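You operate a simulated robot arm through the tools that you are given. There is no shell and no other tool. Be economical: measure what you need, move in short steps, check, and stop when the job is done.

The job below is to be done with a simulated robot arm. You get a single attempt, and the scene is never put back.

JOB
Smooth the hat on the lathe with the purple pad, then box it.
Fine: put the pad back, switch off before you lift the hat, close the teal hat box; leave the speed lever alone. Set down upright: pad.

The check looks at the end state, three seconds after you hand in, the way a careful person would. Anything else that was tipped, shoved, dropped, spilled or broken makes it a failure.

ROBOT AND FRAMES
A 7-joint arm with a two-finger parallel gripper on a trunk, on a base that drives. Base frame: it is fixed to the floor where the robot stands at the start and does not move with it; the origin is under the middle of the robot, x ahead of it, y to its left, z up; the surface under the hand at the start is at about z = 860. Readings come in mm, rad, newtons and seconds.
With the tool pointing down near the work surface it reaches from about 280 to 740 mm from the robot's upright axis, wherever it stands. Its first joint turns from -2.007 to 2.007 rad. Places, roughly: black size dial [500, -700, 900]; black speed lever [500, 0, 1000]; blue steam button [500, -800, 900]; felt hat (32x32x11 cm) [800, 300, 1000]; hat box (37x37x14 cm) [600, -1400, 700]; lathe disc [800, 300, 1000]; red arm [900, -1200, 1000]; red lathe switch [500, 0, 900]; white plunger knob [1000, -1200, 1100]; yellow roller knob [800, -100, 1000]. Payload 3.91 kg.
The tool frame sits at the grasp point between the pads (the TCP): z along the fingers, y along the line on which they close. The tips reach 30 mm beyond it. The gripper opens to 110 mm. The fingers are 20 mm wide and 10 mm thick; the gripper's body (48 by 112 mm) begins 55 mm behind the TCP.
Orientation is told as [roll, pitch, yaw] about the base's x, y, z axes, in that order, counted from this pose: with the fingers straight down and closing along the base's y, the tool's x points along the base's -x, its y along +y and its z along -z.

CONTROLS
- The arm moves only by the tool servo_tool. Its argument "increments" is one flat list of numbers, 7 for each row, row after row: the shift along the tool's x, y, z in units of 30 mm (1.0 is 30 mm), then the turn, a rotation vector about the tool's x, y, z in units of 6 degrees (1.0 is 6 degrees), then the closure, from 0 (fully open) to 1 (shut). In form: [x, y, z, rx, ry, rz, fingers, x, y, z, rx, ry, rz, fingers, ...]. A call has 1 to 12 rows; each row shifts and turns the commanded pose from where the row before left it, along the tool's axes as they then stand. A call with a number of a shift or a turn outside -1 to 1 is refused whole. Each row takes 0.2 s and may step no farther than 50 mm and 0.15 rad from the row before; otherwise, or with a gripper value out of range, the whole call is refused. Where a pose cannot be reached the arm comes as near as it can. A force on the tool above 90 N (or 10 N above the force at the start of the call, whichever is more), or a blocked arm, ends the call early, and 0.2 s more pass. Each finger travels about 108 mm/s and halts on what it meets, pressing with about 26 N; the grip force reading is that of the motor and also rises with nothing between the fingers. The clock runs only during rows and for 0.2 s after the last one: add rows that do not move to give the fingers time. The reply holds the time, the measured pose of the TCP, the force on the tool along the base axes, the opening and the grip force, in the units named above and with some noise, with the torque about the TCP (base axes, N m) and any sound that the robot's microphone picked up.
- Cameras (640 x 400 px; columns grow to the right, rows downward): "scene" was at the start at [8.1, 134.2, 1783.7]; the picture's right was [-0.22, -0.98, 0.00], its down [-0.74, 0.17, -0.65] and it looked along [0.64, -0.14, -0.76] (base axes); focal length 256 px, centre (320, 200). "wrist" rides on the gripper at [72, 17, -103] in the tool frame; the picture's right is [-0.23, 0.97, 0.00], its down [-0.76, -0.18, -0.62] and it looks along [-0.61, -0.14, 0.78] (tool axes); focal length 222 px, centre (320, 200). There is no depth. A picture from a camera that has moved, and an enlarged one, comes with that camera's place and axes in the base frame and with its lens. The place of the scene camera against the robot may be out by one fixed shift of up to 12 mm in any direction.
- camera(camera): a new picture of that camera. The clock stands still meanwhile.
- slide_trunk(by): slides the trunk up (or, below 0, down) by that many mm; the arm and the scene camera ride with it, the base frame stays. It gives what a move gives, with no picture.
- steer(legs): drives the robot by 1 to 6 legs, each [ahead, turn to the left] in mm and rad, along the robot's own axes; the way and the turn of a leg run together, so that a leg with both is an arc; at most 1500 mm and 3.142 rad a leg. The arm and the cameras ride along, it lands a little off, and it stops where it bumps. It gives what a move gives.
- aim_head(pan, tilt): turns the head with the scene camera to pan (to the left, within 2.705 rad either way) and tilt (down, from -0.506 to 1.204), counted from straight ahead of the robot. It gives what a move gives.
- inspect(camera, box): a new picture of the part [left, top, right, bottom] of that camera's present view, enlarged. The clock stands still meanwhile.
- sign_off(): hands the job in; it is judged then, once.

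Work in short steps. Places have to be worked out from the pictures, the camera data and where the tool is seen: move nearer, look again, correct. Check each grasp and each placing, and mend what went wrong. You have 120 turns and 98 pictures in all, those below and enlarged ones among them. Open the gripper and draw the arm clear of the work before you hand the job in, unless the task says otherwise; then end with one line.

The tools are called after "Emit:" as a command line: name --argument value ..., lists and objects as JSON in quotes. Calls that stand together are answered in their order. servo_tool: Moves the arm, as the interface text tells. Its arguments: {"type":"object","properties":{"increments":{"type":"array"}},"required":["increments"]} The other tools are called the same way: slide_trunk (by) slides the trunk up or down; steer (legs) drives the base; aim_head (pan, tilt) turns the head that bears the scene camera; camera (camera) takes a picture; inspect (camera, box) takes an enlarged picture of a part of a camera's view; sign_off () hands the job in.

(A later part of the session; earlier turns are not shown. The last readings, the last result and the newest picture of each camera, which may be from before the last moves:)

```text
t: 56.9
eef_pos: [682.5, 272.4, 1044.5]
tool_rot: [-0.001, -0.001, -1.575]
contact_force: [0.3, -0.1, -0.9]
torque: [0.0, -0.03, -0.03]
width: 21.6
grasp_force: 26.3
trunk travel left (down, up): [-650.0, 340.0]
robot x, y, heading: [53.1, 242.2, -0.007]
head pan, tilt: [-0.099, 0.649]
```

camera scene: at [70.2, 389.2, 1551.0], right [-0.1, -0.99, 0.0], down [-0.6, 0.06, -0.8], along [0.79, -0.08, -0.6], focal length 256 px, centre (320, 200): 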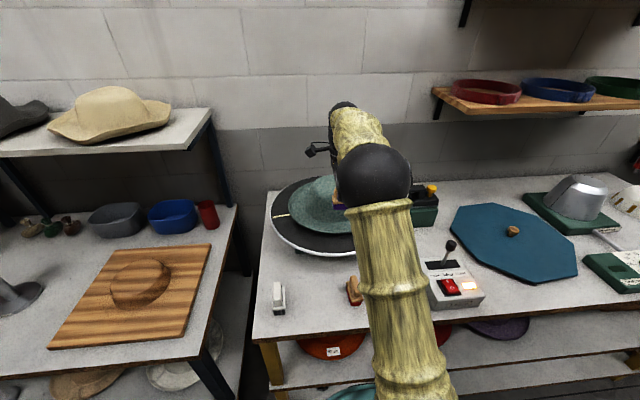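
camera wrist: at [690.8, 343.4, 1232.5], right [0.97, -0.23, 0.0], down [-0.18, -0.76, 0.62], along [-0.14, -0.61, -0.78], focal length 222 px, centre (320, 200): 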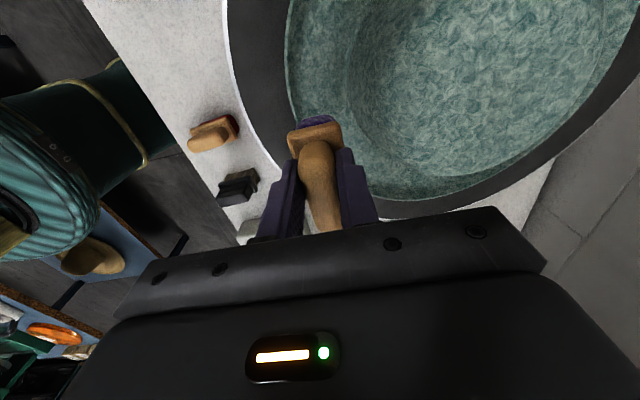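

No contact yet; I go on stepping down.

Emit:
servo_tool --increments '[0, 0, 0.1, 0, 0, 0, 1, 0, 0, 0.1, 0, 0, 0, 1]'

Emit:
inspect --camera "wrist" --box '[200, 0, 460, 240]'

```text
t: 57.5
eef_pos: [684.3, 270.2, 1038.8]
tool_rot: [0.002, 0.001, -1.575]
contact_force: [0.2, -1.8, 6.6]
torque: [-0.05, 0.03, 0.02]
width: 21.6
grasp_force: 25.8
trunk travel left (down, up): [-650.0, 340.0]
robot x, y, heading: [50.8, 243.1, -0.001]
head pan, tilt: [-0.099, 0.649]
```

```text
1.67 times, centred on (330, 120) of wrist
camera zoom: at [700.5, 342.3, 1141.3], right [0.97, -0.23, 0.0], down [-0.18, -0.76, 0.62], along [-0.14, -0.61, -0.78], focal length 370 px, centre (303, 333)
```

zoom: 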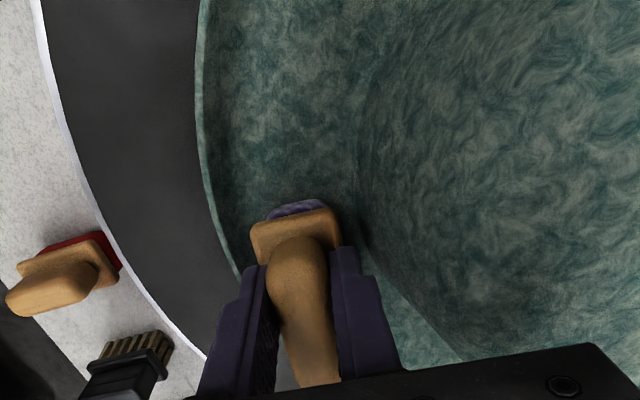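

Light contact (6.6 N) at mid brim. I press 2 mm more and hold for 2 s.

Emit:
servo_tool --increments '[0, 0, 0.05, 0, 0, 0, 1, 0, 0, 0, 0, 0, 0, 1, 0, 0, 0, 0, 0, 0, 1, 0, 0, 0, 0, 0, 0, 1, 0, 0, 0, 0, 0, 0, 1, 0, 0, 0, 0, 0, 0, 1, 0, 0, 0, 0, 0, 0, 1, 0, 0, 0, 0, 0, 0, 1, 0, 0, 0, 0, 0, 0, 1, 0, 0, 0, 0, 0, 0, 1, 0, 0, 0, 0, 0, 0, 1, 0, 0, 0, 0, 0, 0, 1]'

Emit:
servo_tool --increments '[0, 0, 0, 0, 0, 0, 1, 0, 0, 0, 0, 0, 0, 1, 0, 0, 0, 0, 0, 0, 1, 0, 0, 0, 0, 0, 0, 1, 0, 0, 0, 0, 0, 0, 1, 0, 0, 0, 0, 0, 0, 1, 0, 0, 0, 0, 0, 0, 1, 0, 0, 0, 0, 0, 0, 1, 0, 0, 0, 0, 0, 0, 1, 0, 0, 0, 0, 0, 0, 1, 0, 0, 0, 0, 0, 0, 1, 0, 0, 0, 0, 0, 0, 1]'

Emit:
inspect --camera "wrist" --box '[200, 0, 460, 240]'

```text
t: 60.1
eef_pos: [680.7, 271.6, 1038.7]
tool_rot: [0.005, 0.001, -1.573]
contact_force: [4.4, -7.9, 28.4]
torque: [-0.13, -0.18, 0.14]
width: 21.1
grasp_force: 25.8
trunk travel left (down, up): [-650.0, 340.0]
robot x, y, heading: [54.1, 246.2, 0.002]
head pan, tilt: [-0.099, 0.649]
```

```text
t: 62.7
eef_pos: [681.7, 271.4, 1039.2]
tool_rot: [0.004, -0.002, -1.575]
contact_force: [4.5, -7.5, 28.8]
torque: [-0.09, -0.15, 0.27]
width: 21.4
grasp_force: 25.9
trunk travel left (down, up): [-650.0, 340.0]
robot x, y, heading: [47.8, 249.3, -0.002]
head pan, tilt: [-0.099, 0.649]
```

```text
1.67 times, centred on (330, 120) of wrist
camera zoom: at [697.8, 342.7, 1141.1], right [0.97, -0.23, 0.0], down [-0.18, -0.76, 0.62], along [-0.14, -0.61, -0.78], focal length 370 px, centre (303, 333)
```

zoom: 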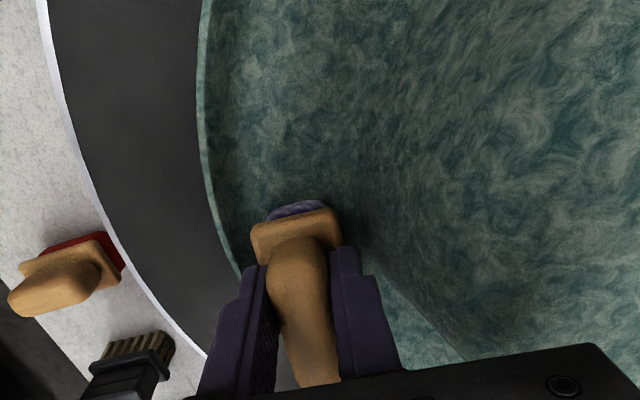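

Held about 5 s at 28 N. I lift off and look at the result.

Emit:
servo_tool --increments '[0, 0, -1, 0, 0, 0, 1, 0, 0, -1, 0, 0, 0, 1, 0, 0, -1, 0, 0, 0, 1, 0, 0, -1, 0, 0, 0, 1, 0, 0, -1, 0, 0, 0, 1]'

Emit:
inspect --camera "scene" --box '[260, 160, 400, 260]'

Emit:
camera --camera "wrist"

```text
t: 63.9
eef_pos: [683.7, 271.9, 1188.3]
tool_rot: [-0.002, 0.001, -1.574]
contact_force: [0.2, -0.5, -1.1]
torque: [0.0, 0.02, 0.02]
width: 21.6
grasp_force: 26.0
trunk travel left (down, up): [-650.0, 340.0]
robot x, y, heading: [51.6, 246.9, -0.001]
head pan, tilt: [-0.099, 0.649]
```

```text
4.00 times, centred on (330, 210) of scene
camera zoom: at [70.1, 388.8, 1551.0], right [-0.1, -0.99, 0.0], down [-0.6, 0.06, -0.8], along [0.79, -0.08, -0.6], focal length 1025 px, centre (280, 160)
```

zoom: 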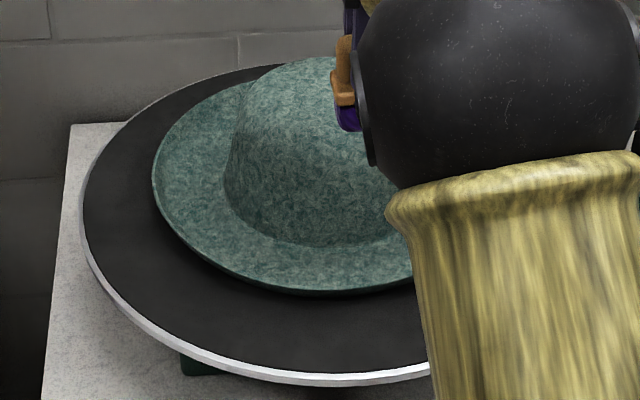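

```text
58 pictures are left
camera wrist: at [701.1, 343.3, 1289.4], right [0.97, -0.23, 0.0], down [-0.18, -0.76, 0.62], along [-0.15, -0.61, -0.78], focal length 222 px, centre (320, 200)
```

wrist: 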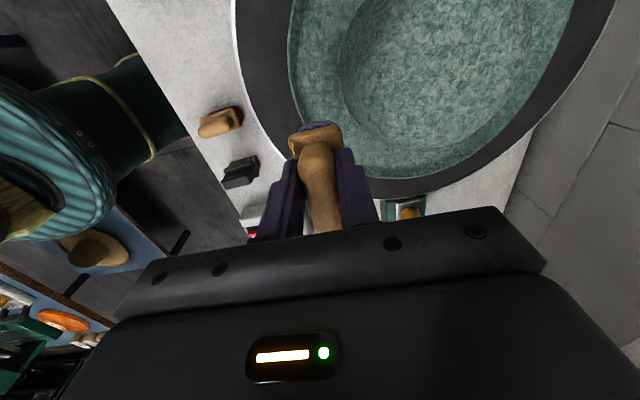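

I enlarge the wrist view to compare the brim with the crown.

Emit:
inspect --camera "wrist" --box '[280, 0, 580, 190]'

```text
2.11 times, centred on (430, 95) of wrist
camera zoom: at [701.1, 343.3, 1289.4], right [0.97, -0.23, 0.0], down [-0.18, -0.76, 0.62], along [-0.15, -0.61, -0.78], focal length 468 px, centre (88, 421)
```

zoom: 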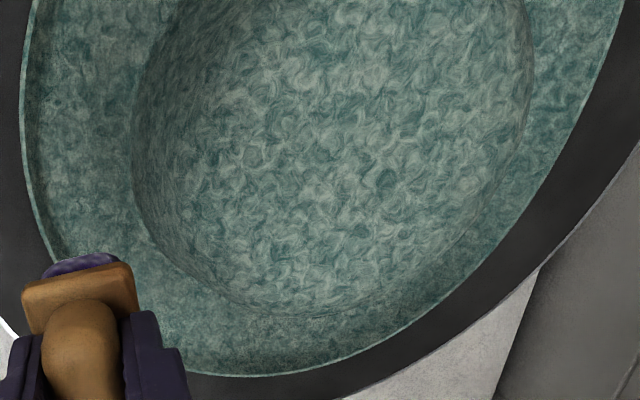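

The brim looks smoother than the crown now. Next the crown top: I move to x ≈ 752 and descend stepwise.

Emit:
servo_tool --increments '[0, 0.8, 0, 0, 0, 0, 1, 0, 0.8, 0, 0, 0, 0, 1, 0, 0.67, 0, 0, 0, 0, 1, 0, 0, 0.4, 0, 0, 0, 1, 0, 0, 0.4, 0, 0, 0, 1, 0, 0, 0.2, 0, 0, 0, 1, 0, 0, 0, 0, 0, 0, 1]'

Emit:
camera --camera "wrist"

```text
t: 65.5
eef_pos: [736.0, 269.8, 1147.8]
tool_rot: [0.002, 0.001, -1.575]
contact_force: [-0.6, 0.5, -0.4]
torque: [0.05, 0.06, -0.05]
width: 21.5
grasp_force: 26.0
out of reach, approached as far as the arm can: row 3
trunk travel left (down, up): [-650.0, 340.0]
robot x, y, heading: [52.8, 244.5, 0.0]
head pan, tilt: [-0.099, 0.649]
```

```text
56 pictures are left
camera wrist: at [753.5, 341.4, 1250.2], right [0.97, -0.23, 0.0], down [-0.18, -0.76, 0.62], along [-0.14, -0.61, -0.78], focal length 222 px, centre (320, 200)
```

wrist: 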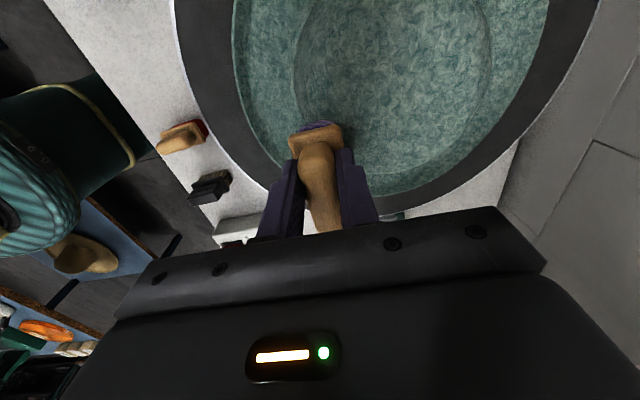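

The reach ends near x = 740 from here, so the robot must come forward. I zoom on the robot's foot and the bench edge to see the gap.

Emit:
inspect --camera "wrist" --box '[0, 0, 300, 260]'

Emit:
aim_head --pan 0.35 --tilt 1.2

Emit:
camera --camera "scene"

```text
1.54 times, centred on (150, 130) of wrist
camera zoom: at [753.5, 341.4, 1250.2], right [0.97, -0.23, 0.0], down [-0.18, -0.76, 0.62], along [-0.14, -0.61, -0.78], focal length 342 px, centre (582, 308)
```

zoom: 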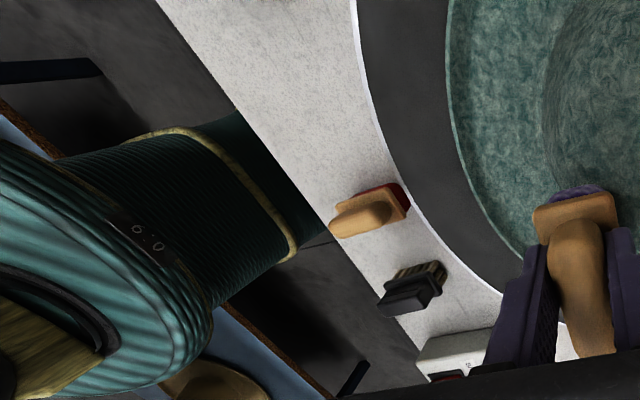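

```text
t: 66.4
eef_pos: [736.8, 270.5, 1147.6]
tool_rot: [0.0, 0.0, -1.575]
contact_force: [0.5, -0.4, -0.3]
torque: [0.01, 0.01, 0.02]
width: 21.8
grasp_force: 26.5
trunk travel left (down, up): [-650.0, 340.0]
robot x, y, heading: [51.2, 246.2, 0.002]
head pan, tilt: [0.351, 1.201]
```

```text
54 pictures are left
camera scene: at [36.5, 416.8, 1510.8], right [0.34, -0.94, 0.0], down [-0.88, -0.32, -0.36], along [0.34, 0.12, -0.93], focal length 256 px, centre (320, 200)
```

scene: 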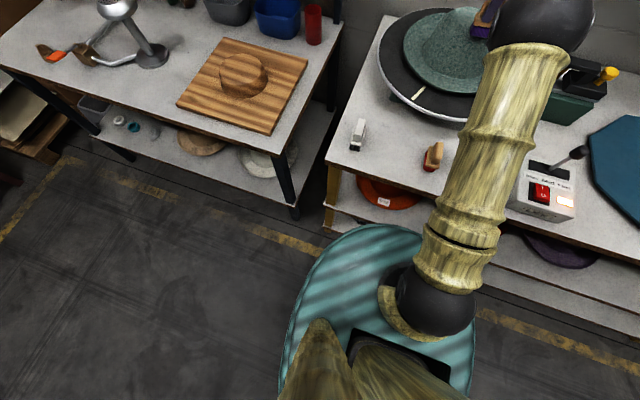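

The body column reaches to about x ≈ 275, the bench starts near 385, so 50 mm forward is safe. I raise the pad first, then drive ahead.

Emit:
servo_tool --increments '[0, 0, -1, 0, 0, 0, 1, 0, 0, -0.6, 0, 0, 0, 1, 0, 0, 0, 0, 0, 0, 1]'

Emit:
steer --legs '[[50, 0]]'

Emit:
camera --camera "wrist"

```text
t: 67.2
eef_pos: [731.2, 271.1, 1193.2]
tool_rot: [-0.002, -0.001, -1.574]
contact_force: [0.3, 0.0, -0.8]
torque: [0.01, 0.02, 0.0]
width: 21.7
grasp_force: 25.8
out of reach, approached as far as the arm can: row 2
trunk travel left (down, up): [-650.0, 340.0]
robot x, y, heading: [52.2, 246.9, -0.002]
head pan, tilt: [0.351, 1.201]
```

```text
t: 68.2
eef_pos: [774.2, 276.3, 1197.3]
tool_rot: [0.0, 0.001, -1.569]
contact_force: [-1.1, 1.5, -0.7]
torque: [-0.02, -0.04, 0.04]
width: 21.6
grasp_force: 25.9
trunk travel left (down, up): [-650.0, 340.0]
robot x, y, heading: [100.0, 248.9, -0.0]
head pan, tilt: [0.351, 1.201]
```

```text
53 pictures are left
camera wrist: at [790.7, 347.0, 1299.4], right [0.97, -0.22, 0.0], down [-0.18, -0.76, 0.62], along [-0.14, -0.61, -0.78], focal length 222 px, centre (320, 200)
```

wrist: 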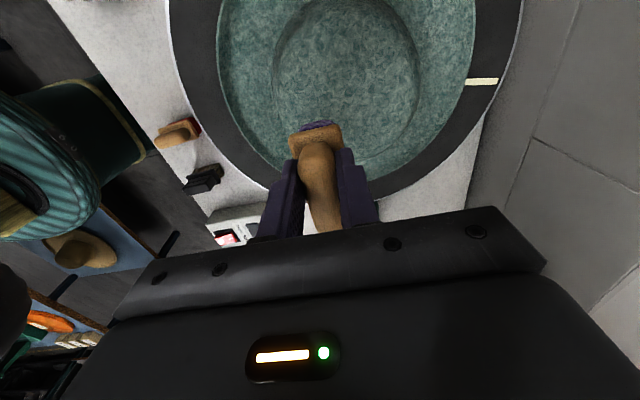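

From this view the hat's centre is near (806, 275); the pad is at radius ~32 over the crown top. I lower 40 mm and then in small steps.

Emit:
servo_tool --increments '[0, 0, 0.7, 0, 0, 0, 1, 0, 0, 0.6, 0, 0, 0, 1, 0, 0, 0.15, 0, 0, 0, 1, 0, 0, 0.15, 0, 0, 0, 1]'

Emit:
servo_tool --increments '[0, 0, 0.12, 0, 0, 0, 1, 0, 0, 0.12, 0, 0, 0, 1]'

```text
t: 69.2
eef_pos: [790.2, 277.4, 1161.2]
tool_rot: [0.001, -0.001, -1.566]
contact_force: [-0.7, 0.5, -1.1]
torque: [0.02, 0.03, -0.02]
width: 21.7
grasp_force: 25.9
out of reach, approached as far as the arm can: row 1, 2, 3
trunk travel left (down, up): [-650.0, 340.0]
robot x, y, heading: [96.2, 249.6, 0.004]
head pan, tilt: [0.351, 1.201]
```

```text
t: 69.8
eef_pos: [794.1, 274.8, 1155.2]
tool_rot: [0.001, 0.001, -1.568]
contact_force: [0.5, -0.2, -2.2]
torque: [0.01, -0.03, 0.0]
width: 21.6
grasp_force: 25.6
out of reach, approached as far as the arm can: row 1
trunk travel left (down, up): [-650.0, 340.0]
robot x, y, heading: [98.1, 248.4, -0.002]
head pan, tilt: [0.351, 1.201]
```

The command lies at x≈800, too close to the reach limit. I pull back 35 mm to x≈764 and step down.

Emit:
servo_tool --increments '[0, -0.6, 0, 0, 0, 0, 1, 0, -0.6, 0, 0, 0, 0, 1, 0, 0, 0.12, 0, 0, 0, 1, 0, 0, 0.12, 0, 0, 0, 1]'

Emit:
servo_tool --increments '[0, 0, 0.12, 0, 0, 0, 1, 0, 0, 0.1, 0, 0, 0, 1]'

```text
t: 70.8
eef_pos: [792.8, 277.0, 1155.9]
tool_rot: [-0.002, 0.001, -1.567]
contact_force: [0.1, 0.2, -1.4]
torque: [0.0, -0.02, 0.04]
width: 21.5
grasp_force: 26.2
out of reach, approached as far as the arm can: row 1, 2
trunk travel left (down, up): [-650.0, 340.0]
robot x, y, heading: [99.9, 245.0, -0.001]
head pan, tilt: [0.351, 1.201]
```

```text
t: 71.4
eef_pos: [796.3, 276.9, 1150.2]
tool_rot: [-0.003, -0.001, -1.57]
contact_force: [0.7, 0.6, -1.1]
torque: [0.06, 0.02, 0.01]
width: 21.7
grasp_force: 26.4
out of reach, approached as far as the arm can: row 1
trunk travel left (down, up): [-650.0, 340.0]
robot x, y, heading: [98.1, 244.6, 0.001]
head pan, tilt: [0.351, 1.201]
```

The arm did not follow the pull-back; I command it again and read.

Emit:
servo_tool --increments '[0, -0.5, 0, 0, 0, 0, 1, 0, 0, 0, 0, 0, 0, 1]'

```text
t: 72.0
eef_pos: [794.8, 276.4, 1153.5]
tool_rot: [0.0, 0.0, -1.568]
contact_force: [0.4, -0.5, -1.0]
torque: [-0.02, -0.04, 0.0]
width: 21.4
grasp_force: 26.2
out of reach, approached as far as the arm can: row 1
trunk travel left (down, up): [-650.0, 340.0]
robot x, y, heading: [95.6, 246.8, 0.001]
head pan, tilt: [0.351, 1.201]
```

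I command three more 30 mm steps back to see whether the command was simply far beyond the reach.

Emit:
servo_tool --increments '[0, -0.8, 0, 0, 0, 0, 1, 0, -0.4, 0, 0, 0, 0, 1, 0, 0, 0, 0, 0, 0, 1]'

```text
t: 72.8
eef_pos: [789.3, 278.2, 1164.3]
tool_rot: [0.0, 0.0, -1.569]
contact_force: [0.4, -1.0, -0.9]
torque: [0.04, 0.0, 0.01]
width: 21.7
grasp_force: 25.7
out of reach, approached as far as the arm can: row 1, 2
trunk travel left (down, up): [-650.0, 340.0]
robot x, y, heading: [100.0, 249.0, -0.004]
head pan, tilt: [0.351, 1.201]
```

Still on the reach boundary. I raise the command 30 mm for safety and keep pulling back in several steps, watching for response.

Emit:
servo_tool --increments '[0, 0, -1, 0, 0, 0, 1, 0, -1, 0, 0, 0, 0, 1, 0, 0, 0, 0, 0, 0, 1]'

Emit:
servo_tool --increments '[0, -1, 0, 0, 0, 0, 1, 0, 0, 0, 0, 0, 0, 1]'

```text
t: 73.6
eef_pos: [779.1, 277.5, 1190.9]
tool_rot: [-0.001, -0.002, -1.569]
contact_force: [0.0, 0.3, -1.3]
torque: [0.04, -0.01, -0.02]
width: 21.6
grasp_force: 25.9
out of reach, approached as far as the arm can: row 1, 2
trunk travel left (down, up): [-650.0, 340.0]
robot x, y, heading: [98.2, 245.6, 0.001]
head pan, tilt: [0.351, 1.201]
```

```text
t: 74.2
eef_pos: [753.5, 273.6, 1187.6]
tool_rot: [-0.002, 0.002, -1.571]
contact_force: [0.9, -0.5, -1.4]
torque: [0.07, 0.02, 0.03]
width: 21.6
grasp_force: 26.2
trunk travel left (down, up): [-650.0, 340.0]
robot x, y, heading: [99.1, 242.7, -0.004]
head pan, tilt: [0.351, 1.201]
```

The arm follows again at (753.5, 274, 1188). I go 10 mm forward and lower to TCP ≈ 1150, then step.

Emit:
servo_tool --increments '[0, 0.35, 0.6, 0, 0, 0, 1, 0, 0, 0.6, 0, 0, 0, 1, 0, 0, 0, 0, 0, 0, 1]'

Emit:
servo_tool --increments '[0, 0, 0.13, 0, 0, 0, 1, 0, 0, 0.13, 0, 0, 0, 1]'

Emit:
camera --camera "wrist"

```text
t: 75.0
eef_pos: [759.6, 279.5, 1153.7]
tool_rot: [0.0, 0.0, -1.57]
contact_force: [-0.1, -0.1, -1.8]
torque: [0.0, 0.0, -0.01]
width: 21.7
grasp_force: 26.3
trunk travel left (down, up): [-650.0, 340.0]
robot x, y, heading: [95.0, 242.8, 0.001]
head pan, tilt: [0.351, 1.201]
```

```text
t: 75.6
eef_pos: [761.6, 279.7, 1146.1]
tool_rot: [0.001, -0.002, -1.566]
contact_force: [-0.3, 0.1, -1.7]
torque: [0.01, 0.03, 0.01]
width: 21.4
grasp_force: 26.3
trunk travel left (down, up): [-650.0, 340.0]
robot x, y, heading: [97.4, 244.4, -0.002]
head pan, tilt: [0.351, 1.201]
```

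```text
52 pictures are left
camera wrist: at [776.8, 350.2, 1247.9], right [0.97, -0.22, 0.0], down [-0.18, -0.76, 0.62], along [-0.14, -0.61, -0.78], focal length 222 px, centre (320, 200)
```

wrist: 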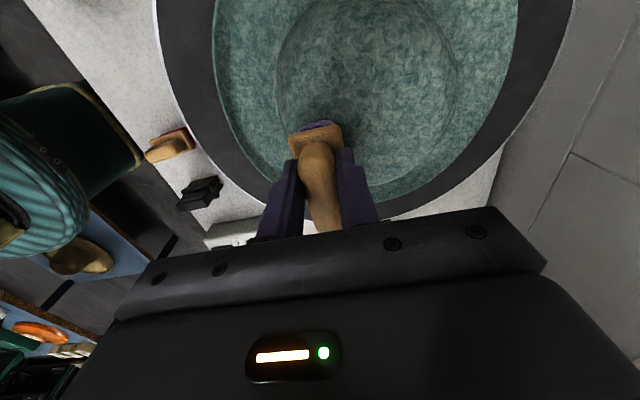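

Still above the crown; I continue stepping down.

Emit:
servo_tool --increments '[0, 0.1, 0.15, 0, 0, 0, 1, 0, 0, 0.13, 0, 0, 0, 1]'

Emit:
servo_tool --increments '[0, 0, 0.1, 0, 0, 0, 1, 0, 0, 0.1, 0, 0, 0, 1]'

```text
t: 76.2
eef_pos: [763.0, 278.9, 1137.2]
tool_rot: [0.001, 0.001, -1.57]
contact_force: [-0.1, 0.3, -0.4]
torque: [0.04, -0.03, 0.0]
width: 21.6
grasp_force: 26.1
trunk travel left (down, up): [-650.0, 340.0]
robot x, y, heading: [95.9, 242.4, -0.002]
head pan, tilt: [0.351, 1.201]
```

```text
t: 76.8
eef_pos: [760.2, 275.1, 1136.4]
tool_rot: [0.008, 0.0, -1.569]
contact_force: [-3.1, -9.0, 28.2]
torque: [-0.25, 0.32, 0.11]
width: 21.8
grasp_force: 26.1
trunk travel left (down, up): [-650.0, 340.0]
robot x, y, heading: [99.6, 247.8, -0.001]
head pan, tilt: [0.351, 1.201]
```

Contact on the crown top (28 N). I hold ~4.8 s.

Emit:
servo_tool --increments '[0, 0, 0, 0, 0, 0, 1, 0, 0, 0, 0, 0, 0, 1, 0, 0, 0, 0, 0, 0, 1, 0, 0, 0, 0, 0, 0, 1, 0, 0, 0, 0, 0, 0, 1, 0, 0, 0, 0, 0, 0, 1, 0, 0, 0, 0, 0, 0, 1, 0, 0, 0, 0, 0, 0, 1, 0, 0, 0, 0, 0, 0, 1, 0, 0, 0, 0, 0, 0, 1, 0, 0, 0, 0, 0, 0, 1, 0, 0, 0, 0, 0, 0, 1]'

Emit:
servo_tool --increments '[0, 0.07, 0, 0, 0, 0, 1, 0, 0.07, 0, 0, 0, 0, 1, 0, 0.07, 0, 0, 0, 0, 1, 0, 0.07, 0, 0, 0, 0, 1, 0, 0.07, 0, 0, 0, 0, 1, 0, 0, 0, 0, 0, 0, 1, 0, 0, 0, 0, 0, 0, 1, 0, 0, 0, 0, 0, 0, 1, 0, 0, 0, 0, 0, 0, 1, 0, 0, 0, 0, 0, 0, 1, 0, 0, 0, 0, 0, 0, 1, 0, 0, 0, 0, 0, 0, 1]'

Emit:
camera --camera "wrist"

```text
t: 79.4
eef_pos: [759.2, 276.3, 1136.3]
tool_rot: [0.009, 0.001, -1.569]
contact_force: [-5.3, -12.1, 39.2]
torque: [-0.33, 0.45, 0.12]
width: 21.4
grasp_force: 26.1
trunk travel left (down, up): [-650.0, 340.0]
robot x, y, heading: [97.6, 244.0, -0.001]
head pan, tilt: [0.351, 1.201]
```

```text
t: 82.0
eef_pos: [769.4, 276.5, 1136.9]
tool_rot: [0.008, 0.001, -1.569]
contact_force: [-6.9, -10.0, 36.9]
torque: [-0.28, 0.55, 0.13]
width: 21.5
grasp_force: 25.9
trunk travel left (down, up): [-650.0, 340.0]
robot x, y, heading: [98.4, 245.9, -0.001]
head pan, tilt: [0.351, 1.201]
```

```text
51 pictures are left
camera wrist: at [785.4, 348.2, 1239.0], right [0.97, -0.23, 0.01], down [-0.18, -0.76, 0.62], along [-0.13, -0.61, -0.78], focal length 222 px, centre (320, 200)
```

wrist: 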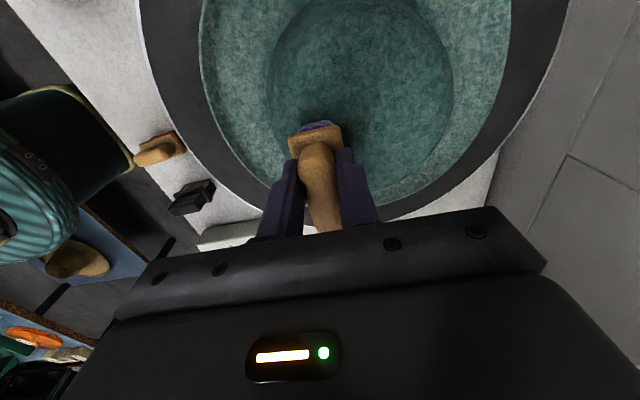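

The crown top has clearly gone dark and smooth. I zoom to judge the brim and crown side.

Emit:
inspect --camera "wrist" --box '[190, 0, 530, 210]'

```text
1.88 times, centred on (360, 105) of wrist
camera zoom: at [785.4, 348.2, 1239.0], right [0.97, -0.23, 0.01], down [-0.18, -0.76, 0.62], along [-0.13, -0.61, -0.78], focal length 418 px, centre (245, 379)
```

zoom: 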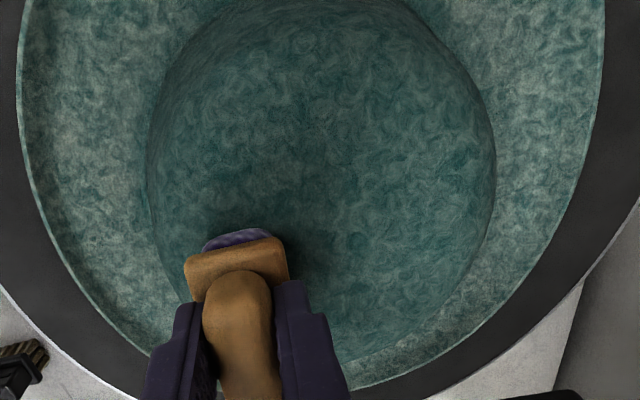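

The crown's swirls are fading as a whole; the brim still needs more. I keep on the crown for another ~5 s.

Emit:
servo_tool --increments '[0, 0, 0, 0, 0, 0, 1, 0, 0, 0, 0, 0, 0, 1, 0, 0, 0, 0, 0, 0, 1, 0, 0, 0, 0, 0, 0, 1, 0, 0, 0, 0, 0, 0, 1, 0, 0, 0, 0, 0, 0, 1, 0, 0, 0, 0, 0, 0, 1, 0, 0, 0, 0, 0, 0, 1, 0, 0, 0, 0, 0, 0, 1, 0, 0, 0, 0, 0, 0, 1, 0, 0, 0, 0, 0, 0, 1, 0, 0, 0, 0, 0, 0, 1]'

Emit:
servo_tool --increments '[0, -0.1, 0, 0, 0, 0, 1, 0, -0.1, 0, 0, 0, 0, 1, 0, -0.1, 0, 0, 0, 0, 1, 0, -0.1, 0, 0, 0, 0, 1, 0, 0, 0, 0, 0, 0, 1, 0, 0, 0, 0, 0, 0, 1, 0, 0, 0, 0, 0, 0, 1, 0, 0, 0, 0, 0, 0, 1, 0, 0, 0, 0, 0, 0, 1, 0, 0, 0, 0, 0, 0, 1, 0, 0, 0, 0, 0, 0, 1, 0, 0, 0, 0, 0, 0, 1]'

Emit:
inspect --camera "wrist" --box '[190, 0, 530, 210]'

```text
t: 84.6
eef_pos: [768.7, 276.5, 1137.3]
tool_rot: [0.011, 0.002, -1.569]
contact_force: [-6.7, -9.9, 37.5]
torque: [-0.23, 0.53, 0.12]
width: 21.3
grasp_force: 25.9
trunk travel left (down, up): [-650.0, 340.0]
robot x, y, heading: [98.7, 246.6, -0.003]
head pan, tilt: [0.351, 1.201]
```

```text
t: 87.2
eef_pos: [757.9, 274.8, 1136.9]
tool_rot: [0.009, 0.001, -1.57]
contact_force: [-5.6, -12.1, 36.5]
torque: [-0.32, 0.33, 0.08]
width: 21.5
grasp_force: 26.4
trunk travel left (down, up): [-650.0, 340.0]
robot x, y, heading: [97.4, 246.9, 0.0]
head pan, tilt: [0.351, 1.201]
```

```text
1.88 times, centred on (360, 105) of wrist
camera zoom: at [773.8, 347.9, 1238.9], right [0.97, -0.23, 0.01], down [-0.18, -0.76, 0.62], along [-0.13, -0.61, -0.78], focal length 418 px, centre (245, 379)
```

zoom: 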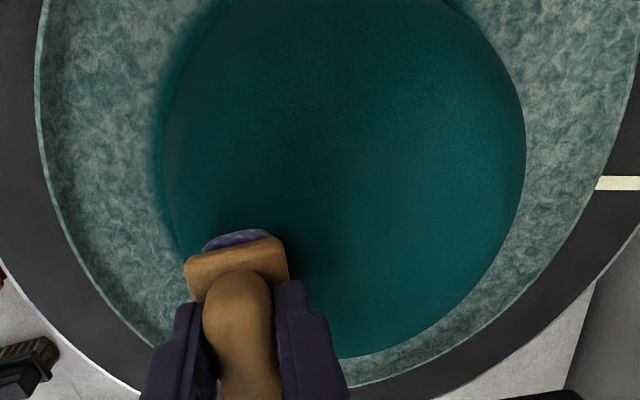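

The crown top is fully smooth. Now the brim again: lift, move back to x ≈ 684 and lower to just above contact (TCP 1045).

Emit:
servo_tool --increments '[0, 0, -1, 0, 0, 0, 1, 0, -0.9, -0.3, 0, 0, 0, 1, 0, -0.9, 0, 0, 0, 0, 1, 0, -0.67, 0, 0, 0, 0, 1, 0, 0, 0.9, 0, 0, 0, 1, 0, 0, 0.9, 0, 0, 0, 1, 0, 0, 0.9, 0, 0, 0, 1, 0, 0, 0.9, 0, 0, 0, 1, 0, 0, 0, 0, 0, 0, 1]'

Emit:
camera --camera "wrist"

```text
t: 89.2
eef_pos: [685.4, 277.1, 1063.2]
tool_rot: [0.001, -0.001, -1.57]
contact_force: [-0.1, -0.8, -1.0]
torque: [0.01, 0.01, 0.0]
width: 21.6
grasp_force: 26.2
trunk travel left (down, up): [-650.0, 340.0]
robot x, y, heading: [95.9, 248.3, -0.001]
head pan, tilt: [0.351, 1.201]
```

```text
48 pictures are left
camera wrist: at [702.5, 347.8, 1165.6], right [0.97, -0.22, 0.0], down [-0.18, -0.76, 0.62], along [-0.14, -0.61, -0.78], focal length 222 px, centre (320, 200)
```

wrist: 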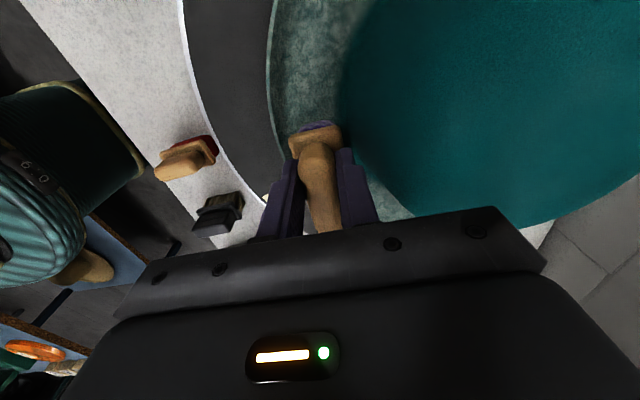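

The crown sides are smooth too; only the brim remains. I lower to contact.

Emit:
servo_tool --increments '[0, 0, 0.4, 0, 0, 0, 1, 0, 0, 0.2, 0, 0, 0, 1, 0, 0, 0.13, 0, 0, 0, 1, 0, 0, 0.12, 0, 0, 0, 1]'

```text
t: 90.2
eef_pos: [687.6, 275.8, 1038.6]
tool_rot: [0.005, 0.001, -1.57]
contact_force: [-0.7, -4.2, 9.3]
torque: [-0.1, 0.15, 0.04]
width: 21.7
grasp_force: 25.6
trunk travel left (down, up): [-650.0, 340.0]
robot x, y, heading: [95.6, 249.6, -0.0]
head pan, tilt: [0.351, 1.201]
```

Contact at 9 N; I press a touch more and hold ~5 s.

Emit:
servo_tool --increments '[0, 0, 0.06, 0, 0, 0, 1, 0, 0, 0, 0, 0, 0, 1, 0, 0, 0, 0, 0, 0, 1, 0, 0, 0, 0, 0, 0, 1, 0, 0, 0, 0, 0, 0, 1, 0, 0, 0, 0, 0, 0, 1, 0, 0, 0, 0, 0, 0, 1, 0, 0, 0, 0, 0, 0, 1, 0, 0, 0, 0, 0, 0, 1, 0, 0, 0, 0, 0, 0, 1, 0, 0, 0, 0, 0, 0, 1, 0, 0, 0, 0, 0, 0, 1]'

Emit:
servo_tool --increments '[0, 0, 0, 0, 0, 0, 1, 0, 0, 0, 0, 0, 0, 1, 0, 0, 0, 0, 0, 0, 1, 0, 0, 0, 0, 0, 0, 1, 0, 0, 0, 0, 0, 0, 1, 0, 0, 0, 0, 0, 0, 1, 0, 0, 0, 0, 0, 0, 1, 0, 0, 0, 0, 0, 0, 1, 0, 0, 0, 0, 0, 0, 1, 0, 0, 0, 0, 0, 0, 1, 0, 0, 0, 0, 0, 0, 1, 0, 0, 0, 0, 0, 0, 1]'

Emit:
inspect --camera "wrist" --box '[190, 0, 530, 210]'

```text
t: 92.8
eef_pos: [685.3, 275.9, 1038.9]
tool_rot: [0.007, 0.003, -1.568]
contact_force: [0.7, -9.9, 41.2]
torque: [-0.1, 0.12, 0.04]
width: 21.3
grasp_force: 26.0
trunk travel left (down, up): [-650.0, 340.0]
robot x, y, heading: [96.5, 246.5, 0.003]
head pan, tilt: [0.351, 1.201]
```

```text
t: 95.4
eef_pos: [684.6, 273.9, 1038.0]
tool_rot: [0.004, 0.003, -1.571]
contact_force: [-11.2, -10.3, 43.9]
torque: [0.02, 0.74, 0.14]
width: 21.6
grasp_force: 26.2
trunk travel left (down, up): [-650.0, 340.0]
robot x, y, heading: [102.2, 247.7, -0.006]
head pan, tilt: [0.351, 1.201]
```

```text
1.88 times, centred on (360, 105) of wrist
camera zoom: at [701.6, 346.2, 1140.7], right [0.97, -0.23, 0.0], down [-0.18, -0.76, 0.62], along [-0.14, -0.61, -0.78], focal length 418 px, centre (245, 379)
```

zoom: 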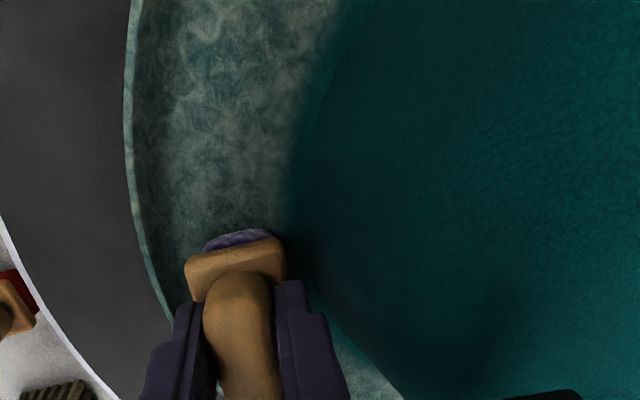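

The crown took ~10 s; I ease slightly and hold on for another 5 s.

Emit:
servo_tool --increments '[0, -0.1, -0.03, 0, 0, 0, 1, 0, 0, 0, 0, 0, 0, 1, 0, 0, 0, 0, 0, 0, 1, 0, 0, 0, 0, 0, 0, 1, 0, 0, 0, 0, 0, 0, 1, 0, 0, 0, 0, 0, 0, 1, 0, 0, 0, 0, 0, 0, 1, 0, 0, 0, 0, 0, 0, 1, 0, 0, 0, 0, 0, 0, 1, 0, 0, 0, 0, 0, 0, 1, 0, 0, 0, 0, 0, 0, 1, 0, 0, 0, 0, 0, 0, 1]'

Emit:
servo_tool --increments '[0, 0, 0, 0, 0, 0, 1, 0, 0, 0, 0, 0, 0, 1, 0, 0, 0, 0, 0, 0, 1, 0, 0, 0, 0, 0, 0, 1, 0, 0, 0, 0, 0, 0, 1, 0, 0, 0, 0, 0, 0, 1, 0, 0, 0, 0, 0, 0, 1, 0, 0, 0, 0, 0, 0, 1, 0, 0, 0, 0, 0, 0, 1, 0, 0, 0, 0, 0, 0, 1, 0, 0, 0, 0, 0, 0, 1, 0, 0, 0, 0, 0, 0, 1]'

Emit:
inspect --camera "wrist" --box '[190, 0, 530, 210]'

```text
t: 98.0
eef_pos: [684.0, 275.6, 1039.4]
tool_rot: [0.005, 0.001, -1.569]
contact_force: [1.1, -10.4, 39.4]
torque: [-0.09, 0.08, -0.03]
width: 21.5
grasp_force: 26.1
trunk travel left (down, up): [-650.0, 340.0]
robot x, y, heading: [98.0, 246.9, -0.001]
head pan, tilt: [0.351, 1.201]
```

```text
t: 100.6
eef_pos: [682.3, 276.2, 1039.2]
tool_rot: [0.004, 0.002, -1.567]
contact_force: [0.5, -9.1, 38.1]
torque: [-0.06, 0.37, 0.13]
width: 21.8
grasp_force: 25.8
trunk travel left (down, up): [-650.0, 340.0]
robot x, y, heading: [98.7, 247.1, -0.001]
head pan, tilt: [0.351, 1.201]
```

```text
1.88 times, centred on (360, 105) of wrist
camera zoom: at [698.8, 347.8, 1140.9], right [0.97, -0.22, 0.01], down [-0.18, -0.76, 0.62], along [-0.14, -0.61, -0.78], focal length 418 px, centre (245, 379)
```

zoom: 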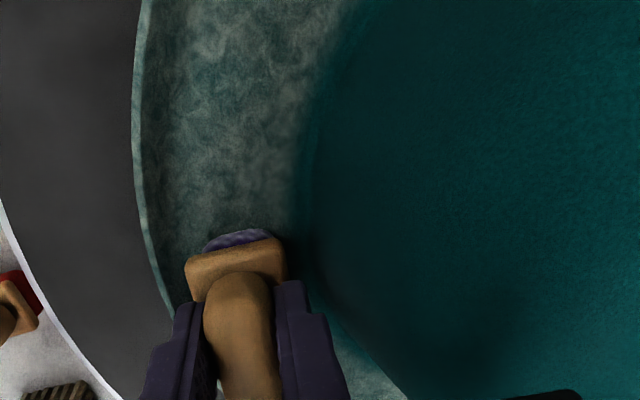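

The brim's fuzz is fading but slower (larger area). I hold another ~10 s, drifting a little over its width.

Emit:
servo_tool --increments '[0, 0.07, 0, 0, 0, 0, 1, 0, 0.07, 0, 0, 0, 0, 1, 0, 0, 0, 0, 0, 0, 1, 0, 0, 0, 0, 0, 0, 1, 0, 0, 0, 0, 0, 0, 1, 0, 0, 0, 0, 0, 0, 1, 0, 0, 0, 0, 0, 0, 1, 0, 0, 0, 0, 0, 0, 1, 0, 0, 0, 0, 0, 0, 1, 0, 0, 0, 0, 0, 0, 1, 0, 0, 0, 0, 0, 0, 1, 0, 0, 0, 0, 0, 0, 1]'

Emit:
servo_tool --increments '[0, 0, 0, 0, 0, 0, 1, 0, 0, 0, 0, 0, 0, 1, 0, 0, 0, 0, 0, 0, 1, 0, 0, 0, 0, 0, 0, 1, 0, 0, 0, 0, 0, 0, 1, 0, 0, 0, 0, 0, 0, 1, 0, 0, 0, 0, 0, 0, 1, 0, 0, 0, 0, 0, 0, 1, 0, 0, 0, 0, 0, 0, 1, 0, 0, 0, 0, 0, 0, 1, 0, 0, 0, 0, 0, 0, 1, 0, 0, 0, 0, 0, 0, 1]'

Emit:
servo_tool --increments '[0, -0.07, 0, 0, 0, 0, 1, 0, -0.07, 0, 0, 0, 0, 1, 0, -0.07, 0, 0, 0, 0, 1, 0, -0.07, 0, 0, 0, 0, 1, 0, 0, 0, 0, 0, 0, 1, 0, 0, 0, 0, 0, 0, 1, 0, 0, 0, 0, 0, 0, 1, 0, 0, 0, 0, 0, 0, 1, 0, 0, 0, 0, 0, 0, 1, 0, 0, 0, 0, 0, 0, 1, 0, 0, 0, 0, 0, 0, 1, 0, 0, 0, 0, 0, 0, 1]'

Emit:
inspect --camera "wrist" --box '[190, 0, 530, 210]'

```text
t: 103.2
eef_pos: [686.0, 277.5, 1038.7]
tool_rot: [0.006, 0.0, -1.568]
contact_force: [-3.2, -9.7, 31.6]
torque: [-0.18, 0.26, 0.06]
width: 21.6
grasp_force: 26.6
trunk travel left (down, up): [-650.0, 340.0]
robot x, y, heading: [99.9, 244.8, -0.002]
head pan, tilt: [0.351, 1.201]
```

```text
t: 105.8
eef_pos: [686.3, 277.6, 1038.3]
tool_rot: [0.007, 0.0, -1.57]
contact_force: [-0.5, -10.1, 33.0]
torque: [-0.17, 0.16, 0.04]
width: 22.0
grasp_force: 26.0
trunk travel left (down, up): [-650.0, 340.0]
robot x, y, heading: [96.7, 245.0, 0.006]
head pan, tilt: [0.351, 1.201]
```

```text
t: 108.4
eef_pos: [679.0, 276.5, 1038.6]
tool_rot: [0.005, 0.002, -1.567]
contact_force: [5.9, -9.7, 35.7]
torque: [-0.13, -0.12, 0.05]
width: 21.5
grasp_force: 26.2
trunk travel left (down, up): [-650.0, 340.0]
robot x, y, heading: [95.0, 243.5, -0.002]
head pan, tilt: [0.351, 1.201]
```

```text
1.88 times, centred on (360, 105) of wrist
camera zoom: at [694.8, 348.7, 1140.7], right [0.97, -0.22, 0.01], down [-0.18, -0.76, 0.62], along [-0.14, -0.61, -0.78], focal length 418 px, centre (245, 379)
```

zoom: 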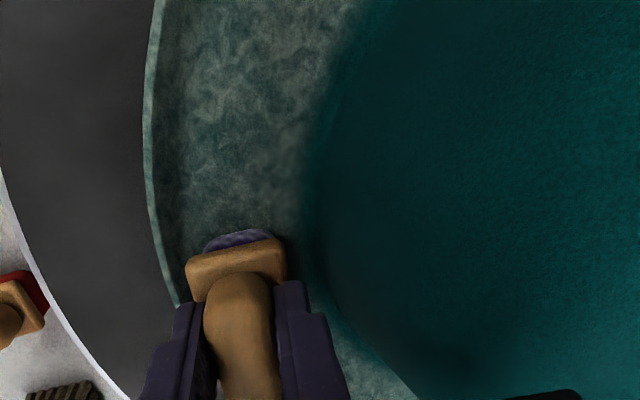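

Progress on the brim is unclear. I lift 60 mm and look at the whole brim.

Emit:
servo_tool --increments '[0, 0, -1, 0, 0, 0, 1, 0, 0, -1, 0, 0, 0, 1, 0, 0, -1, 0, 0, 0, 1, 0, 0, -1, 0, 0, 0, 1, 0, 0, 0, 0, 0, 0, 1]'

Emit:
inspect --camera "wrist" --box '[240, 0, 580, 210]'

Emit:
aim_head --pan -0.1 --tilt 0.65

Emit:
inspect --camera "scene" --box '[220, 150, 420, 290]'

```text
t: 109.6
eef_pos: [680.8, 278.5, 1157.5]
tool_rot: [0.0, 0.0, -1.57]
contact_force: [-1.1, 0.7, -1.6]
torque: [0.03, 0.02, 0.0]
width: 21.7
grasp_force: 26.0
trunk travel left (down, up): [-650.0, 340.0]
robot x, y, heading: [99.4, 246.4, 0.001]
head pan, tilt: [0.351, 1.201]
```

```text
1.88 times, centred on (410, 105) of wrist
camera zoom: at [697.4, 348.6, 1258.4], right [0.97, -0.23, 0.0], down [-0.18, -0.76, 0.62], along [-0.14, -0.61, -0.78], focal length 418 px, centre (151, 379)
```

zoom: 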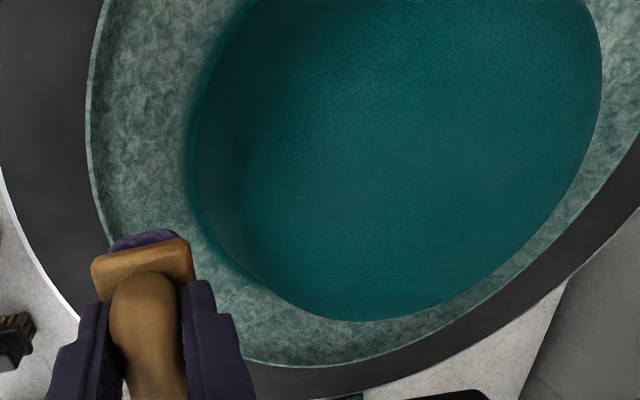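

```text
t: 110.6
eef_pos: [681.1, 276.5, 1155.9]
tool_rot: [0.001, 0.0, -1.568]
contact_force: [0.5, -0.4, -1.4]
torque: [0.0, -0.03, -0.03]
width: 21.6
grasp_force: 26.3
trunk travel left (down, up): [-650.0, 340.0]
robot x, y, heading: [99.1, 245.6, 0.001]
head pan, tilt: [-0.099, 0.649]
```

```text
2.86 times, centred on (320, 220) of scene
camera zoom: at [116.5, 388.8, 1551.0], right [-0.1, -1.0, 0.0], down [-0.6, 0.06, -0.8], along [0.79, -0.08, -0.61], focal length 732 px, centre (320, 143)
```

zoom: 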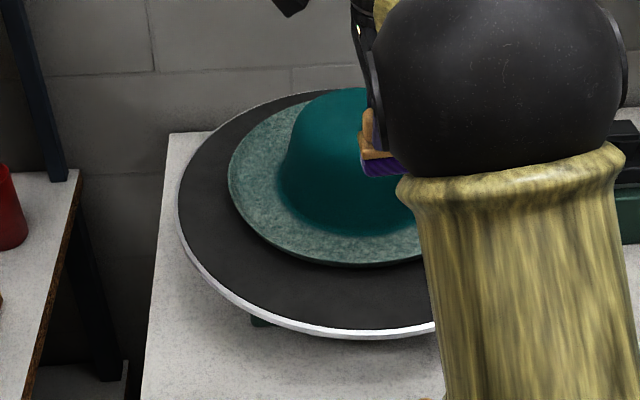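

The brim is still fuzzy. I zoom on its left side to learn its profile.

Emit:
inspect --camera "scene" --box '[280, 170, 360, 245]'

```text
5.33 times, centred on (320, 208) of scene
camera zoom: at [116.5, 388.8, 1551.0], right [-0.1, -1.0, 0.0], down [-0.6, 0.06, -0.8], along [0.79, -0.08, -0.61], focal length 1366 px, centre (320, 160)
```

zoom: 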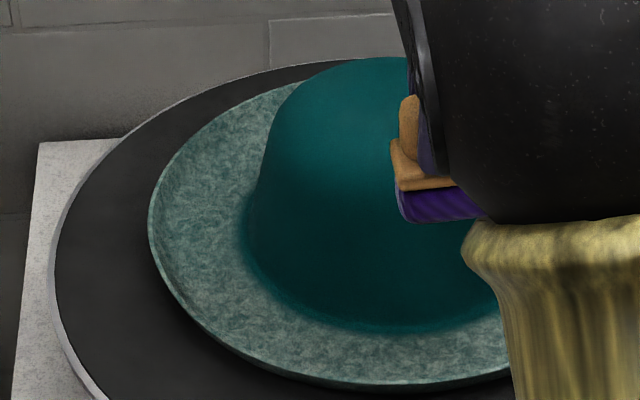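

The brim slopes up outward. I tilt the pad about 8° outward-up to match the slope and aim its middle at radius ~131 (TCP x ≈ 685), then lower.

Emit:
servo_tool --increments '[0, 0.13, 0, 0.7, 0, 0, 1, 0, 0, 0, 0.6, 0, 0, 1, 0, 0.1, 0.9, 0, 0, 0, 1, 0, 0.1, 0.9, 0, 0, 0, 1, 0, 0.1, 0.9, 0, 0, 0, 1, 0, 0.1, 0.4, 0, 0, 0, 1, 0, 0, 0, 0, 0, 0, 1]'

Emit:
servo_tool --increments '[0, 0.02, 0.15, 0, 0, 0, 1, 0, 0, 0.12, 0, 0, 0, 1]'

```text
t: 112.2
eef_pos: [684.3, 278.2, 1063.5]
tool_rot: [-0.135, 0.001, -1.568]
contact_force: [-0.2, -0.2, -0.9]
torque: [-0.02, -0.02, -0.02]
width: 21.5
grasp_force: 26.2
trunk travel left (down, up): [-650.0, 340.0]
robot x, y, heading: [99.1, 243.8, 0.003]
head pan, tilt: [-0.099, 0.649]
```

```text
t: 112.8
eef_pos: [682.6, 278.6, 1055.3]
tool_rot: [-0.134, -0.001, -1.57]
contact_force: [-0.8, -0.3, -1.4]
torque: [0.01, 0.01, 0.01]
width: 21.5
grasp_force: 26.8
trunk travel left (down, up): [-650.0, 340.0]
robot x, y, heading: [96.0, 247.0, -0.001]
head pan, tilt: [-0.099, 0.649]
```

No contact at 1055; I continue down (compensating along the tilt).

Emit:
servo_tool --increments '[0, 0.02, 0.13, 0, 0, 0, 1, 0, 0.02, 0.13, 0, 0, 0, 1]'

Emit:
servo_tool --increments '[0, 0.02, 0.1, 0, 0, 0, 1, 0, 0.02, 0.08, 0, 0, 0, 1]'

```text
t: 113.4
eef_pos: [684.8, 278.8, 1045.8]
tool_rot: [-0.135, -0.001, -1.565]
contact_force: [11.3, 0.5, 0.2]
torque: [-0.06, -0.81, 0.59]
width: 21.5
grasp_force: 26.1
trunk travel left (down, up): [-650.0, 340.0]
robot x, y, heading: [95.0, 242.5, 0.001]
head pan, tilt: [-0.099, 0.649]
```

```text
t: 114.0
eef_pos: [683.6, 279.1, 1040.9]
tool_rot: [-0.136, 0.001, -1.57]
contact_force: [7.1, -1.3, 0.5]
torque: [-0.39, -0.75, 0.53]
width: 21.7
grasp_force: 26.1
trunk travel left (down, up): [-650.0, 340.0]
robot x, y, heading: [99.2, 243.4, -0.002]
head pan, tilt: [-0.099, 0.649]
```

A sideways push of +11 N shows the pad's outer edge touching the upturned rim. I move 8 mm inward and lower further.

Emit:
servo_tool --increments '[0, 0.15, -0.05, 0, 0, 0, 1, 0, 0.12, 0, 0, 0, 0, 1, 0, 0, 0, 0, 0, 0, 1]'

Emit:
servo_tool --increments '[0, 0.02, 0.1, 0, 0, 0, 1, 0, 0.01, 0.07, 0, 0, 0, 1]'

Emit:
camera --camera "wrist"

```text
t: 114.8
eef_pos: [691.1, 279.0, 1041.2]
tool_rot: [-0.135, -0.001, -1.567]
contact_force: [0.2, 0.8, -1.3]
torque: [0.01, 0.01, -0.01]
width: 21.6
grasp_force: 25.8
trunk travel left (down, up): [-650.0, 340.0]
robot x, y, heading: [96.6, 248.0, 0.006]
head pan, tilt: [-0.099, 0.649]
```

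```text
t: 115.4
eef_pos: [691.1, 276.2, 1039.4]
tool_rot: [-0.129, 0.0, -1.571]
contact_force: [-1.1, -9.8, 21.9]
torque: [-0.44, -0.04, -0.03]
width: 21.8
grasp_force: 25.3
trunk travel left (down, up): [-650.0, 340.0]
robot x, y, heading: [97.5, 246.7, 0.003]
head pan, tilt: [-0.099, 0.649]
```

```text
41 pictures are left
camera wrist: at [721.0, 347.6, 1139.2], right [0.97, -0.23, -0.12], down [-0.1, -0.76, 0.64], along [-0.24, -0.61, -0.76], focal length 222 px, centre (320, 200)
```

wrist: 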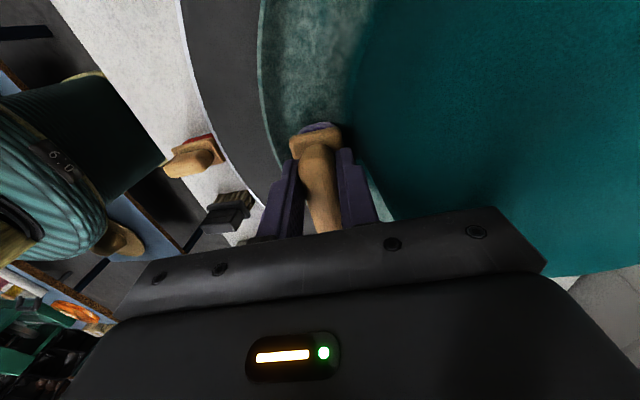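

Now the contact is even (22 N, no side force). I hold ~7.5 s.

Emit:
servo_tool --increments '[0, 0, 0.03, 0, 0, 0, 1, 0, 0, 0, 0, 0, 0, 1, 0, 0, 0, 0, 0, 0, 1, 0, 0, 0, 0, 0, 0, 1, 0, 0, 0, 0, 0, 0, 1, 0, 0, 0, 0, 0, 0, 1, 0, 0, 0, 0, 0, 0, 1, 0, 0, 0, 0, 0, 0, 1, 0, 0, 0, 0, 0, 0, 1, 0, 0, 0, 0, 0, 0, 1, 0, 0, 0, 0, 0, 0, 1, 0, 0, 0, 0, 0, 0, 1]'

Emit:
servo_tool --increments '[0, 0, 0, 0, 0, 0, 1, 0, 0, 0, 0, 0, 0, 1, 0, 0, 0, 0, 0, 0, 1, 0, 0, 0, 0, 0, 0, 1, 0, 0, 0, 0, 0, 0, 1, 0, 0, 0, 0, 0, 0, 1, 0, 0, 0, 0, 0, 0, 1, 0, 0, 0, 0, 0, 0, 1, 0, 0, 0, 0, 0, 0, 1, 0, 0, 0, 0, 0, 0, 1, 0, 0, 0, 0, 0, 0, 1, 0, 0, 0, 0, 0, 0, 1]'

Emit:
servo_tool --increments '[0, 0, 0, 0, 0, 0, 1, 0, 0, 0, 0, 0, 0, 1, 0, 0, 0, 0, 0, 0, 1, 0, 0, 0, 0, 0, 0, 1, 0, 0, 0, 0, 0, 0, 1, 0, 0, 0, 0, 0, 0, 1, 0, 0, 0, 0, 0, 0, 1, 0, 0, 0, 0, 0, 0, 1, 0, 0, 0, 0, 0, 0, 1, 0, 0, 0, 0, 0, 0, 1, 0, 0, 0, 0, 0, 0, 1, 0, 0, 0, 0, 0, 0, 1]'

Emit:
inspect --camera "wrist" --box '[190, 0, 530, 210]'

```text
t: 118.0
eef_pos: [689.2, 276.1, 1040.0]
tool_rot: [-0.127, 0.002, -1.569]
contact_force: [0.3, -9.4, 41.7]
torque: [-0.22, -0.3, -0.1]
width: 21.5
grasp_force: 26.4
trunk travel left (down, up): [-650.0, 340.0]
robot x, y, heading: [95.3, 245.7, 0.007]
head pan, tilt: [-0.099, 0.649]
```

```text
t: 120.6
eef_pos: [689.1, 277.1, 1040.8]
tool_rot: [-0.128, 0.003, -1.568]
contact_force: [-0.6, -10.6, 40.9]
torque: [-0.26, -0.25, -0.05]
width: 21.7
grasp_force: 25.9
trunk travel left (down, up): [-650.0, 340.0]
robot x, y, heading: [99.9, 247.6, -0.001]
head pan, tilt: [-0.099, 0.649]
```

```text
t: 123.2
eef_pos: [689.2, 276.8, 1039.1]
tool_rot: [-0.129, -0.001, -1.57]
contact_force: [-1.6, -10.2, 41.5]
torque: [-0.21, -0.13, -0.04]
width: 21.7
grasp_force: 26.4
trunk travel left (down, up): [-650.0, 340.0]
robot x, y, heading: [98.2, 247.5, -0.0]
head pan, tilt: [-0.099, 0.649]
```

```text
1.88 times, centred on (360, 105) of wrist
camera zoom: at [718.9, 348.9, 1138.9], right [0.97, -0.22, -0.12], down [-0.09, -0.76, 0.64], along [-0.24, -0.61, -0.76], focal length 418 px, centre (245, 379)
```

zoom: 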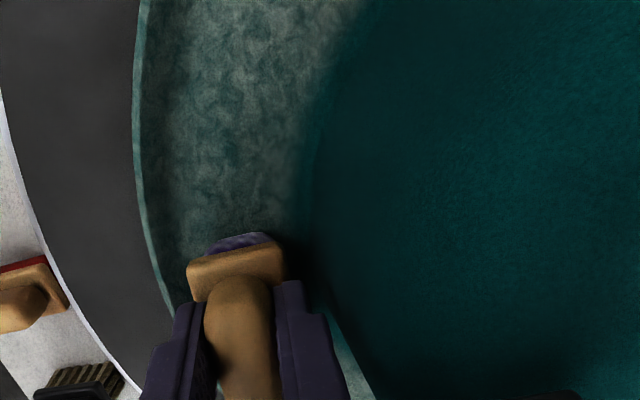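

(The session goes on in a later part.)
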